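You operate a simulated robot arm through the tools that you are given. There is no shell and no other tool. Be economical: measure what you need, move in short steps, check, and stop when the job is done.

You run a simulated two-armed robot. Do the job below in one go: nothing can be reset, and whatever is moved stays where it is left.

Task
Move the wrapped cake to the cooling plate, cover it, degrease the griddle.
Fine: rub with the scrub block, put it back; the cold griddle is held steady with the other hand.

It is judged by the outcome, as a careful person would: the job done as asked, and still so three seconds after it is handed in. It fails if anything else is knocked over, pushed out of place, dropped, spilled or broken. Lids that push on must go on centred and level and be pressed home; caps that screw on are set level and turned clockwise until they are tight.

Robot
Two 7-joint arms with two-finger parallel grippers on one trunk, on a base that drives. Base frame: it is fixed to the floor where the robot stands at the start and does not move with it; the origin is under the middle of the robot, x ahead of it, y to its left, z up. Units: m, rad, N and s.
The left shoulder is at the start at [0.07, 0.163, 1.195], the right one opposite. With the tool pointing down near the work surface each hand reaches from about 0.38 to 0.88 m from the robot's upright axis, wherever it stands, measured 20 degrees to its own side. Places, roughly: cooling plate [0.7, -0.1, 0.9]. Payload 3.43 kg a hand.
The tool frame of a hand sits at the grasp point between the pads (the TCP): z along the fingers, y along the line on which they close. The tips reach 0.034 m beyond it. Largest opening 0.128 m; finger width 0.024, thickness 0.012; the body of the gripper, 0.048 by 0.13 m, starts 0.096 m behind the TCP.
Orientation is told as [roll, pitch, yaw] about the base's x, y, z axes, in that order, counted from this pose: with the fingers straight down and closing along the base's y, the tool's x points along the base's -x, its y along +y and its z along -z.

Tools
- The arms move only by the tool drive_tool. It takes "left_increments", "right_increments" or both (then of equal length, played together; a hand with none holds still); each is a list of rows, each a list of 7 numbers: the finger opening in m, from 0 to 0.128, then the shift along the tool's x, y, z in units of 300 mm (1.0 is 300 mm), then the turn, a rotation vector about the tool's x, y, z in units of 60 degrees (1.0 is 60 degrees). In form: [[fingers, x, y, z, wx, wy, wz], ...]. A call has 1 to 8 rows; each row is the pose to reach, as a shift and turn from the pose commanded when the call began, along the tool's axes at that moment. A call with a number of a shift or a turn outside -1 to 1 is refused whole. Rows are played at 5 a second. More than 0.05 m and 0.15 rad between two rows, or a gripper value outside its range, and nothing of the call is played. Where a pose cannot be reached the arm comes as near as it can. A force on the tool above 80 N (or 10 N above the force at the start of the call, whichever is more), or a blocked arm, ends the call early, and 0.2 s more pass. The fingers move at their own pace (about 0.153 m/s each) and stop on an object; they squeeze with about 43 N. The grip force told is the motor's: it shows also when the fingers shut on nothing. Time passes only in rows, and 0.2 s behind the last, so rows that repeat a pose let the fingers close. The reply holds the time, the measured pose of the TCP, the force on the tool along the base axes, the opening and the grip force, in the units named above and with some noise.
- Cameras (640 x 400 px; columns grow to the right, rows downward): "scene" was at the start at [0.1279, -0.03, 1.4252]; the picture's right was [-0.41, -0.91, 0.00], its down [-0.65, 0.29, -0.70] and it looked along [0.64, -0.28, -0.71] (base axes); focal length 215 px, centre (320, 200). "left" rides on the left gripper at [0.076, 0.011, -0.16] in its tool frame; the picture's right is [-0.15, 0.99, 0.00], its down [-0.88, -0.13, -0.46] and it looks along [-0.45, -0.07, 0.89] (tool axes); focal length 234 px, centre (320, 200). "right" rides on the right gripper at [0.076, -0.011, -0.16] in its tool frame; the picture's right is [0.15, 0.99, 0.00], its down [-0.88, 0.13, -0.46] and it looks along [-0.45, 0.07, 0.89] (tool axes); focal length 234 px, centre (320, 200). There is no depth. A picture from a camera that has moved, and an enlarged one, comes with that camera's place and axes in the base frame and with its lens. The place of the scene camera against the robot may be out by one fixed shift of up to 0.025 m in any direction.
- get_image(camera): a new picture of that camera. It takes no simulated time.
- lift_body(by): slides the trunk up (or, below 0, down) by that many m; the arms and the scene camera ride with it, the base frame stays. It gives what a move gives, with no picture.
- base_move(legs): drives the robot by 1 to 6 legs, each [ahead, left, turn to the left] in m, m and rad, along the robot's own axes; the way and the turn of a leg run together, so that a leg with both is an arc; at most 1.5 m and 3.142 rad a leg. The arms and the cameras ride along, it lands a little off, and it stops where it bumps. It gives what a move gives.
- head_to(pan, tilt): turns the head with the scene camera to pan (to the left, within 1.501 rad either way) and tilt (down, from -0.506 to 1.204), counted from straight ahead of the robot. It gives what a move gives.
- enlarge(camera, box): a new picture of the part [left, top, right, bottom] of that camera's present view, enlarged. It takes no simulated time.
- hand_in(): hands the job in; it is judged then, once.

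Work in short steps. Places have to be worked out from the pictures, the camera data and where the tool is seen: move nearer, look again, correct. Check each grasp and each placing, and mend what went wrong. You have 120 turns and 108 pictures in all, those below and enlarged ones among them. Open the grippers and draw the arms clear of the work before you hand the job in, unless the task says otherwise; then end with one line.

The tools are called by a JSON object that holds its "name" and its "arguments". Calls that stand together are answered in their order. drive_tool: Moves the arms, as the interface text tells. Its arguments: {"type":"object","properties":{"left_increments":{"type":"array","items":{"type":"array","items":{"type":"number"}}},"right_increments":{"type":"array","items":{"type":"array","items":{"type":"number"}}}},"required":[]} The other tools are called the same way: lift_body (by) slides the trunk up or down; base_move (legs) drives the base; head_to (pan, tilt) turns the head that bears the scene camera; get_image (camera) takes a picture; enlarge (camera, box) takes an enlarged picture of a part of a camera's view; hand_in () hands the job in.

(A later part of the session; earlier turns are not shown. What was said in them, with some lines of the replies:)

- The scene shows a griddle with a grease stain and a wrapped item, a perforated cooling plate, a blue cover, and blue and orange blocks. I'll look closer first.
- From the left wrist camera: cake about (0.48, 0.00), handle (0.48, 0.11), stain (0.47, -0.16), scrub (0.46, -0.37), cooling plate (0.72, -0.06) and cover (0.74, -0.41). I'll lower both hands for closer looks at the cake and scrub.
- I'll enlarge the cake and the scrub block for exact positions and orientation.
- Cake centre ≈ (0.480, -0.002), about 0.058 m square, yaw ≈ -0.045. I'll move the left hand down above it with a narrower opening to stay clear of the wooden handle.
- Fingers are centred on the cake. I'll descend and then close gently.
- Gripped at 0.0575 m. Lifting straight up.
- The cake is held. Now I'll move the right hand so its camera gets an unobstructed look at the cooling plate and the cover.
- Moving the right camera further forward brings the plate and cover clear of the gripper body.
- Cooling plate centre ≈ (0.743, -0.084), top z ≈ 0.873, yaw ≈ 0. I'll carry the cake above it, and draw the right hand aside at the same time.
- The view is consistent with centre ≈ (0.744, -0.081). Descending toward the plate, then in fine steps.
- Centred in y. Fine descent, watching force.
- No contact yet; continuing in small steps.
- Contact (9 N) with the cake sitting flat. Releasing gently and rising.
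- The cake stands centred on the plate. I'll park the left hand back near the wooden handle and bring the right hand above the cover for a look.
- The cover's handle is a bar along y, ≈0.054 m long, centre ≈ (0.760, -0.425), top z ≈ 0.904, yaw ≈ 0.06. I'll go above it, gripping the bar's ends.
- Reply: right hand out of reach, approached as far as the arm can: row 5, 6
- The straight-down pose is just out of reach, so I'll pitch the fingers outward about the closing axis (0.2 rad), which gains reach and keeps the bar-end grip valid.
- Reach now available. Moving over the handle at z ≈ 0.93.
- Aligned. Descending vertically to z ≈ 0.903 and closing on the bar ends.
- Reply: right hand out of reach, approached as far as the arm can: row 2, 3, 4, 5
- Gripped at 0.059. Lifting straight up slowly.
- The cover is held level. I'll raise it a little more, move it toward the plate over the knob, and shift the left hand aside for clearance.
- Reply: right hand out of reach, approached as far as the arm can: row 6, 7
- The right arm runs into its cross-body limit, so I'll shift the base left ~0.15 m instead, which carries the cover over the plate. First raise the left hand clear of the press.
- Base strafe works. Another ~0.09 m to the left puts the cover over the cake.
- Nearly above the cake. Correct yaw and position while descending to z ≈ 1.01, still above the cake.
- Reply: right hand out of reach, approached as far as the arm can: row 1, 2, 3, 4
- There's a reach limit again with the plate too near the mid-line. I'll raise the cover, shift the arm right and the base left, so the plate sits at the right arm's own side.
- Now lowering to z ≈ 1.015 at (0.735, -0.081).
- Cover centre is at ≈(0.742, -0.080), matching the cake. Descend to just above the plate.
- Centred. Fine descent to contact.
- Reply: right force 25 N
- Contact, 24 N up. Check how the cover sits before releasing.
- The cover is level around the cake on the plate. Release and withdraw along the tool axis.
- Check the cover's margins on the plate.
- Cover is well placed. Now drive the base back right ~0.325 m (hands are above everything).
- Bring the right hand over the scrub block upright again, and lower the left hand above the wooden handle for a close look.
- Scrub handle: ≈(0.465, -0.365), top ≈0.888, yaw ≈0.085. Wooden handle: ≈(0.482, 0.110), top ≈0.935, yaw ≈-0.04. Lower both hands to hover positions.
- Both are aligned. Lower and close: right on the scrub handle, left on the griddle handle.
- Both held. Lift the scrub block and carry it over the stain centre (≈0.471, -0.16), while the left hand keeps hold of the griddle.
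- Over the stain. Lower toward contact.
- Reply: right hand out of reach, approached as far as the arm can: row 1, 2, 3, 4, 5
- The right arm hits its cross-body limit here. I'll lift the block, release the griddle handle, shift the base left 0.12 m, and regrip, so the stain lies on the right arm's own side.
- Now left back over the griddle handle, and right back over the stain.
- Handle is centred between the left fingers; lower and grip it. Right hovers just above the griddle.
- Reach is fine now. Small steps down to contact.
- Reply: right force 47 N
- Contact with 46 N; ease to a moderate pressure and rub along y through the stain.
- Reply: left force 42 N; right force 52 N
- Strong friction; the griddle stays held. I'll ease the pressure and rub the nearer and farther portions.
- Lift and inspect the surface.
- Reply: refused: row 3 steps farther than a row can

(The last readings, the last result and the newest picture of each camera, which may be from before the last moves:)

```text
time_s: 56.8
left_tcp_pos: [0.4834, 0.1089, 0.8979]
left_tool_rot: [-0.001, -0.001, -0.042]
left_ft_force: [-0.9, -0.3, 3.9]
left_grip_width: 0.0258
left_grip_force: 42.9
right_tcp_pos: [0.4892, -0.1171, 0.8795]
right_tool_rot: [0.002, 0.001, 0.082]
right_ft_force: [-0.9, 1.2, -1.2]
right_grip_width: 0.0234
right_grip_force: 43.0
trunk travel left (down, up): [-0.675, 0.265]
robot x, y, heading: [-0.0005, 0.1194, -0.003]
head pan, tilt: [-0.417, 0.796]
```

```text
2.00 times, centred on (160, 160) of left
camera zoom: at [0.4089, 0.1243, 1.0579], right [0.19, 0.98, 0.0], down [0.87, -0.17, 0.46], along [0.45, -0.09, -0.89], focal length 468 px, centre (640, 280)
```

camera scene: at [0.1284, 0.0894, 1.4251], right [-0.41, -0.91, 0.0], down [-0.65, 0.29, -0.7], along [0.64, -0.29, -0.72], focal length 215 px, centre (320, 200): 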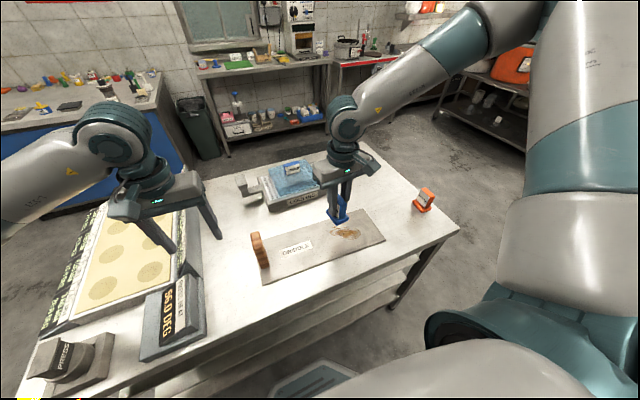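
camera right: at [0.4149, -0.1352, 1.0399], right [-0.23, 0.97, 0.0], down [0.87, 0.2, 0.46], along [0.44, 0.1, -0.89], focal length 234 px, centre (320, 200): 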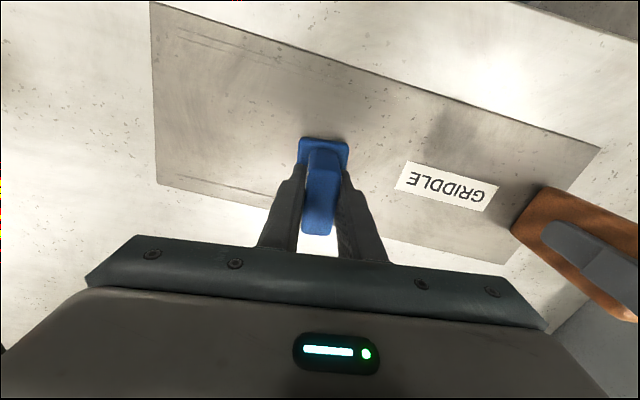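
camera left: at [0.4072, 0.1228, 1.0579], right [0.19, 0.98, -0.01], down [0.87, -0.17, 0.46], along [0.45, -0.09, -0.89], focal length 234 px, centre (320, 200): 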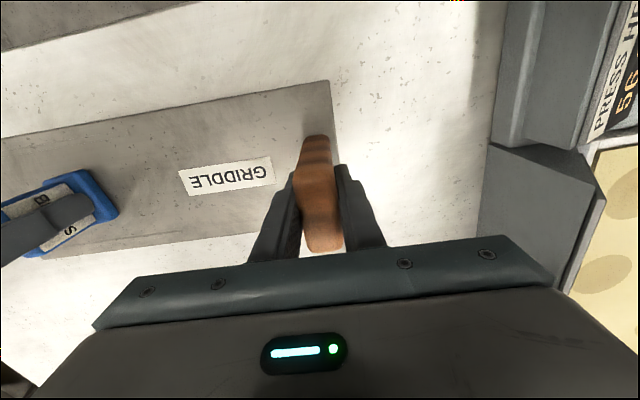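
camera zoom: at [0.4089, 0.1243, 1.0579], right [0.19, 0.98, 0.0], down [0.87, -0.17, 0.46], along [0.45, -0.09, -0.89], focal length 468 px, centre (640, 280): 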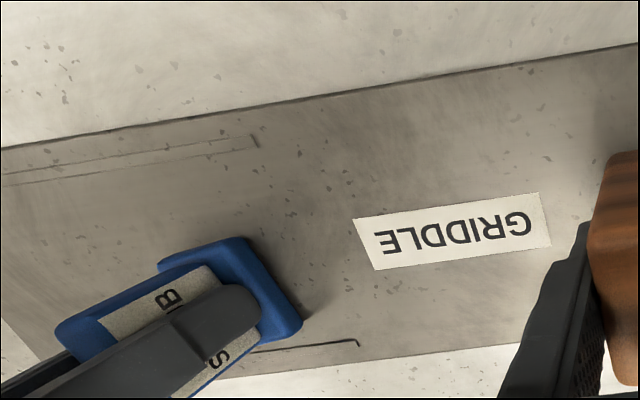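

The stain already looks gone, apart from what the block hides. One more firm pass over the whole area to be sure, then lift.

{"name": "drive_tool", "arguments": {"right_increments": [[0.01, 0, 0, 0.008, 0, 0, 0], [0.01, 0.06, -0.06, 0.008, 0, 0, 0], [0.01, 0.08, -0.18, 0.008, 0, 0, 0], [0.01, 0.0, -0.25, 0.008, 0, 0, 0], [0.01, -0.02, -0.12, 0.008, 0, 0, 0], [0.01, -0.02, -0.02, 0.008, 0, 0, 0], [0.01, 0, 0, -0.05, 0, 0, 0], [0.01, 0, 0, -0.2, 0, 0, 0]]}}

{"name": "drive_tool", "arguments": {"right_increments": [[0.01, 0, -0.15, -0.02, 0, 0, 0], [0.01, 0, -0.3, -0.02, 0, 0, 0], [0.01, 0, -0.45, -0.02, 0, 0, 0]]}}

{"name": "get_image", "arguments": {"camera": "right"}}

{"name": "get_image", "arguments": {"camera": "left"}}

```text
time_s: 58.6
left_tcp_pos: [0.4818, 0.1105, 0.8987]
left_tool_rot: [-0.002, 0.0, -0.043]
left_ft_force: [-1.9, -0.6, 5.0]
left_grip_width: 0.0258
left_grip_force: 42.9
right_tcp_pos: [0.4892, -0.1169, 0.9408]
right_tool_rot: [0.003, -0.001, 0.084]
right_ft_force: [-0.1, 0.9, -1.2]
right_grip_width: 0.0235
right_grip_force: 43.1
trunk travel left (down, up): [-0.675, 0.265]
robot x, y, heading: [0.0013, 0.117, -0.003]
head pan, tilt: [-0.417, 0.796]
```

```text
time_s: 59.4
left_tcp_pos: [0.484, 0.1092, 0.8975]
left_tool_rot: [0.002, 0.0, -0.043]
left_ft_force: [-2.5, -1.7, 7.3]
left_grip_width: 0.0257
left_grip_force: 42.9
right_tcp_pos: [0.5006, -0.2541, 0.9474]
right_tool_rot: [0.0, -0.002, 0.082]
right_ft_force: [0.4, 0.8, -1.0]
right_grip_width: 0.0232
right_grip_force: 42.2
trunk travel left (down, up): [-0.675, 0.265]
robot x, y, heading: [0.0014, 0.1202, -0.001]
head pan, tilt: [-0.417, 0.796]
```

```text
43 pictures are left
camera right: at [0.4256, -0.2715, 1.1079], right [-0.23, 0.97, 0.0], down [0.87, 0.2, 0.46], along [0.45, 0.11, -0.89], focal length 234 px, centre (320, 200)
```

right: 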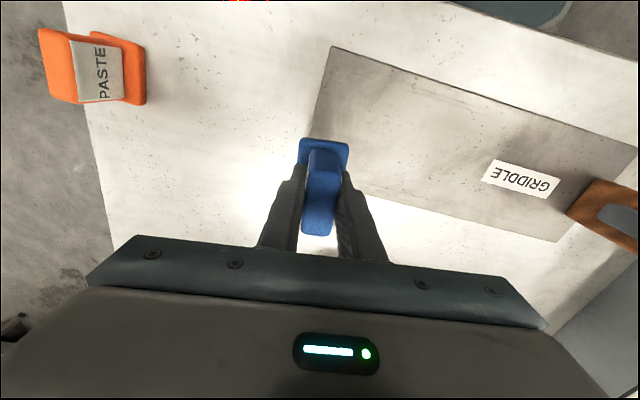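

```text
42 pictures are left
camera left: at [0.4083, 0.1233, 1.0581], right [0.19, 0.98, 0.0], down [0.87, -0.17, 0.46], along [0.45, -0.09, -0.89], focal length 234 px, centre (320, 200)
```

left: 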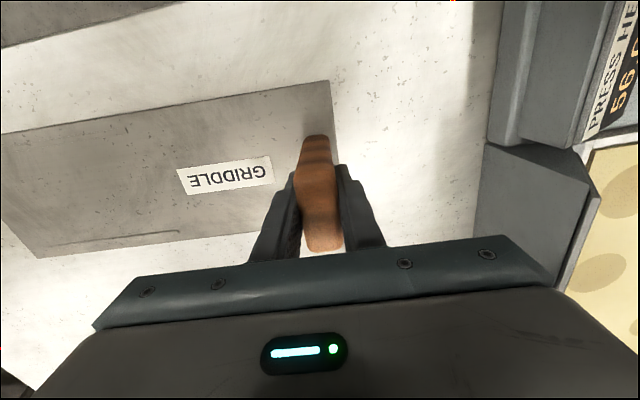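

Stain gone; a quick enlargement to confirm, and start carrying the block back to its original place (0.465, -0.363).

{"name": "enlarge", "arguments": {"camera": "right", "box": [300, 40, 620, 240]}}

{"name": "drive_tool", "arguments": {"right_increments": [[0.01, 0.05, -0.12, 0, 0, 0, 0], [0.01, 0.1, -0.24, 0, 0, 0, 0], [0.01, 0.15, -0.352, 0, 0, 0, 0], [0.01, 0.15, -0.352, 0.1, 0, 0, 0], [0.01, 0.15, -0.352, 0.2, 0, 0, 0], [0.01, 0.15, -0.352, 0.2, 0, 0, 0]]}}

```text
2.00 times, centred on (460, 140) of right
camera zoom: at [0.4256, -0.2715, 1.1079], right [-0.23, 0.97, 0.0], down [0.87, 0.2, 0.46], along [0.45, 0.11, -0.89], focal length 468 px, centre (40, 320)
```

zoom: 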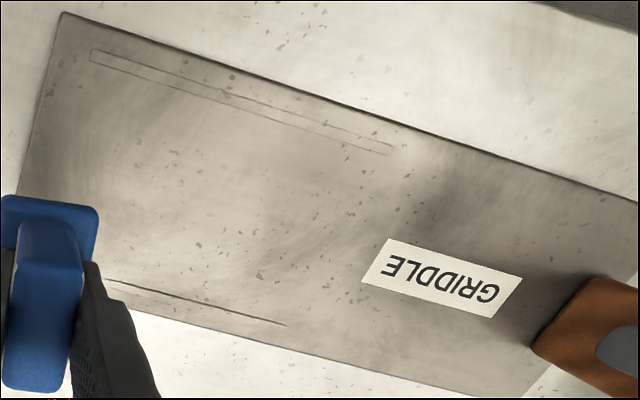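

```text
time_s: 60.8
left_tcp_pos: [0.4825, 0.1103, 0.8996]
left_tool_rot: [0.001, 0.001, -0.043]
left_ft_force: [-2.9, -0.3, 6.3]
left_grip_width: 0.0258
left_grip_force: 43.0
right_tcp_pos: [0.4627, -0.3623, 0.8868]
right_tool_rot: [0.0, -0.001, 0.083]
right_ft_force: [-1.1, 0.6, -0.7]
right_grip_width: 0.0235
right_grip_force: 42.7
trunk travel left (down, up): [-0.675, 0.265]
robot x, y, heading: [0.001, 0.1248, -0.003]
head pan, tilt: [-0.417, 0.796]
```

Griddle clean. Lower the block onto its original spot.

{"name": "drive_tool", "arguments": {"right_increments": [[0.01, -0.008, -0.003, 0.02, 0, 0, 0], [0.01, -0.008, -0.003, 0.038, 0, 0, 0], [0.01, -0.008, -0.003, 0.044, 0, 0, 0], [0.01, -0.008, -0.003, 0.044, 0, 0, 0]]}}

```text
time_s: 61.8
left_tcp_pos: [0.4832, 0.1102, 0.8988]
left_tool_rot: [0.002, -0.001, -0.042]
left_ft_force: [-1.1, -2.7, 2.3]
left_grip_width: 0.0258
left_grip_force: 43.0
right_tcp_pos: [0.4659, -0.362, 0.8728]
right_tool_rot: [0.001, -0.002, 0.082]
right_ft_force: [-1.6, 0.0, 7.8]
right_grip_width: 0.0233
right_grip_force: 43.4
trunk travel left (down, up): [-0.675, 0.265]
robot x, y, heading: [0.0027, 0.1194, -0.004]
head pan, tilt: [-0.417, 0.796]
```

Block is touching the table (8 N). Open both hands and rise clear.

{"name": "drive_tool", "arguments": {"right_increments": [[0.035, 0, 0, 0, 0, 0, 0], [0.06, 0, 0, 0, 0, 0, 0], [0.06, 0, 0, 0, 0, 0, 0], [0.06, 0, 0, -0.1, 0, 0, 0], [0.06, 0, 0, -0.25, 0, 0, 0], [0.06, 0, 0, -0.4, 0, 0, 0], [0.06, 0, 0, -0.55, 0, 0, 0]], "left_increments": [[0.04, 0, 0, 0, 0, 0, 0], [0.08, 0, 0, 0, 0, 0, 0], [0.08, 0, 0, 0, 0, 0, 0], [0.08, 0, 0, -0.1, 0, 0, 0], [0.08, 0, 0, -0.25, 0, 0, 0], [0.08, 0, 0, -0.4, 0, 0, 0], [0.08, 0, 0, -0.55, 0, 0, 0]]}}

{"name": "get_image", "arguments": {"camera": "right"}}

{"name": "get_image", "arguments": {"camera": "left"}}

{"name": "get_image", "arguments": {"camera": "scene"}}

```text
time_s: 63.4
left_tcp_pos: [0.4798, 0.1096, 1.0634]
left_tool_rot: [0.0, 0.0, -0.043]
left_ft_force: [-0.9, 0.6, 0.3]
left_grip_width: 0.0799
left_grip_force: 0.1
right_tcp_pos: [0.4655, -0.3629, 1.0373]
right_tool_rot: [0.001, -0.002, 0.081]
right_ft_force: [-1.1, 1.0, -0.1]
right_grip_width: 0.0601
right_grip_force: 0.0
trunk travel left (down, up): [-0.675, 0.265]
robot x, y, heading: [-0.0014, 0.119, 0.003]
head pan, tilt: [-0.417, 0.796]
```

```text
40 pictures are left
camera right: at [0.3903, -0.3812, 1.1982], right [-0.23, 0.97, 0.0], down [0.87, 0.2, 0.46], along [0.45, 0.1, -0.89], focal length 234 px, centre (320, 200)
```

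right: 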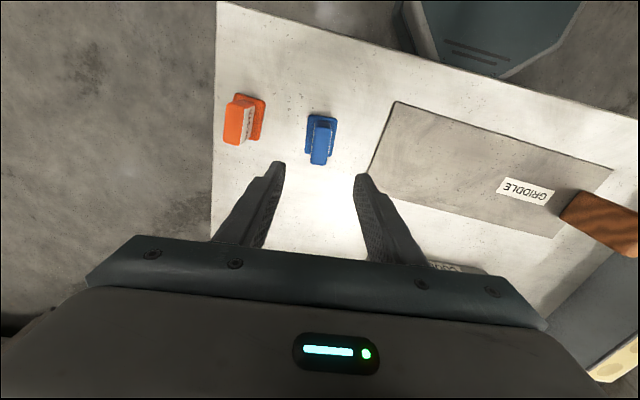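

```text
39 pictures are left
camera left: at [0.4046, 0.1247, 1.223], right [0.19, 0.98, 0.0], down [0.87, -0.17, 0.46], along [0.45, -0.09, -0.89], focal length 234 px, centre (320, 200)
```

left: 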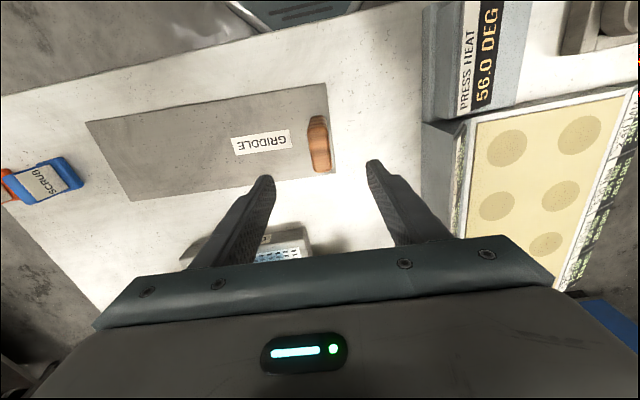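

```text
38 pictures are left
camera scene: at [0.1264, 0.0903, 1.4252], right [-0.41, -0.91, 0.0], down [-0.65, 0.29, -0.7], along [0.64, -0.29, -0.71], focal length 215 px, centre (320, 200)
```

scene: 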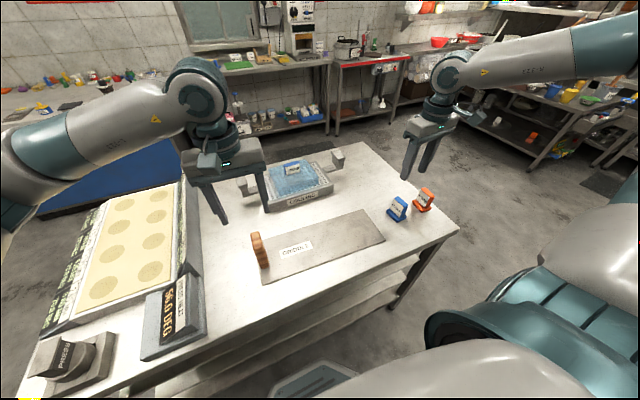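

Everything is in place. Raise the arms further clear and take a final look at the cover.

{"name": "drive_tool", "arguments": {"right_increments": [[0.1, 0, 0, -0.15, 0, 0, 0], [0.1, 0, -0.05, -0.3, 0, 0, 0], [0.1, 0, -0.1, -0.45, 0, 0, 0]], "left_increments": [[0.1, 0, 0.05, -0.15, 0, 0, 0], [0.1, 0, 0.1, -0.3, 0, 0, 0], [0.1, 0, 0.15, -0.45, 0, 0, 0]]}}

{"name": "enlarge", "arguments": {"camera": "scene", "box": [220, 130, 444, 270]}}

```text
time_s: 64.2
left_tcp_pos: [0.4833, 0.1554, 1.1983]
left_tool_rot: [0.001, 0.001, -0.043]
left_ft_force: [0.1, -0.5, -0.7]
left_grip_width: 0.0998
left_grip_force: 0.1
right_tcp_pos: [0.4685, -0.3924, 1.1749]
right_tool_rot: [0.0, 0.001, 0.083]
right_ft_force: [0.3, 0.2, 0.6]
right_grip_width: 0.1
right_grip_force: 0.0
trunk travel left (down, up): [-0.675, 0.265]
robot x, y, heading: [0.0021, 0.1199, 0.0]
head pan, tilt: [-0.417, 0.796]
```

```text
2.86 times, centred on (332, 200) of scene
camera zoom: at [0.1272, 0.0905, 1.4251], right [-0.41, -0.91, 0.0], down [-0.65, 0.29, -0.7], along [0.64, -0.29, -0.71], focal length 615 px, centre (286, 200)
```

zoom: 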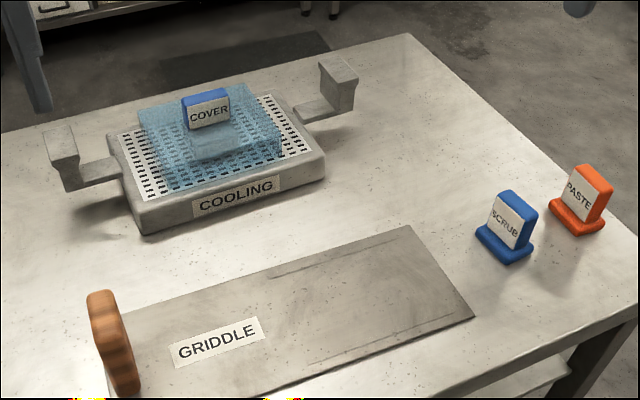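

The cake is covered on the cooling plate, the griddle is clean, the scrub block is back and the arms are clear, so I'm handing in.

{"name": "hand_in", "arguments": {}}

```text
The job is handed in.
```

The wrapped cake is on the cooling plate under its cover, the griddle's grease stain is rubbed off (held steady by its handle), and the scrub block is back in its original spot.
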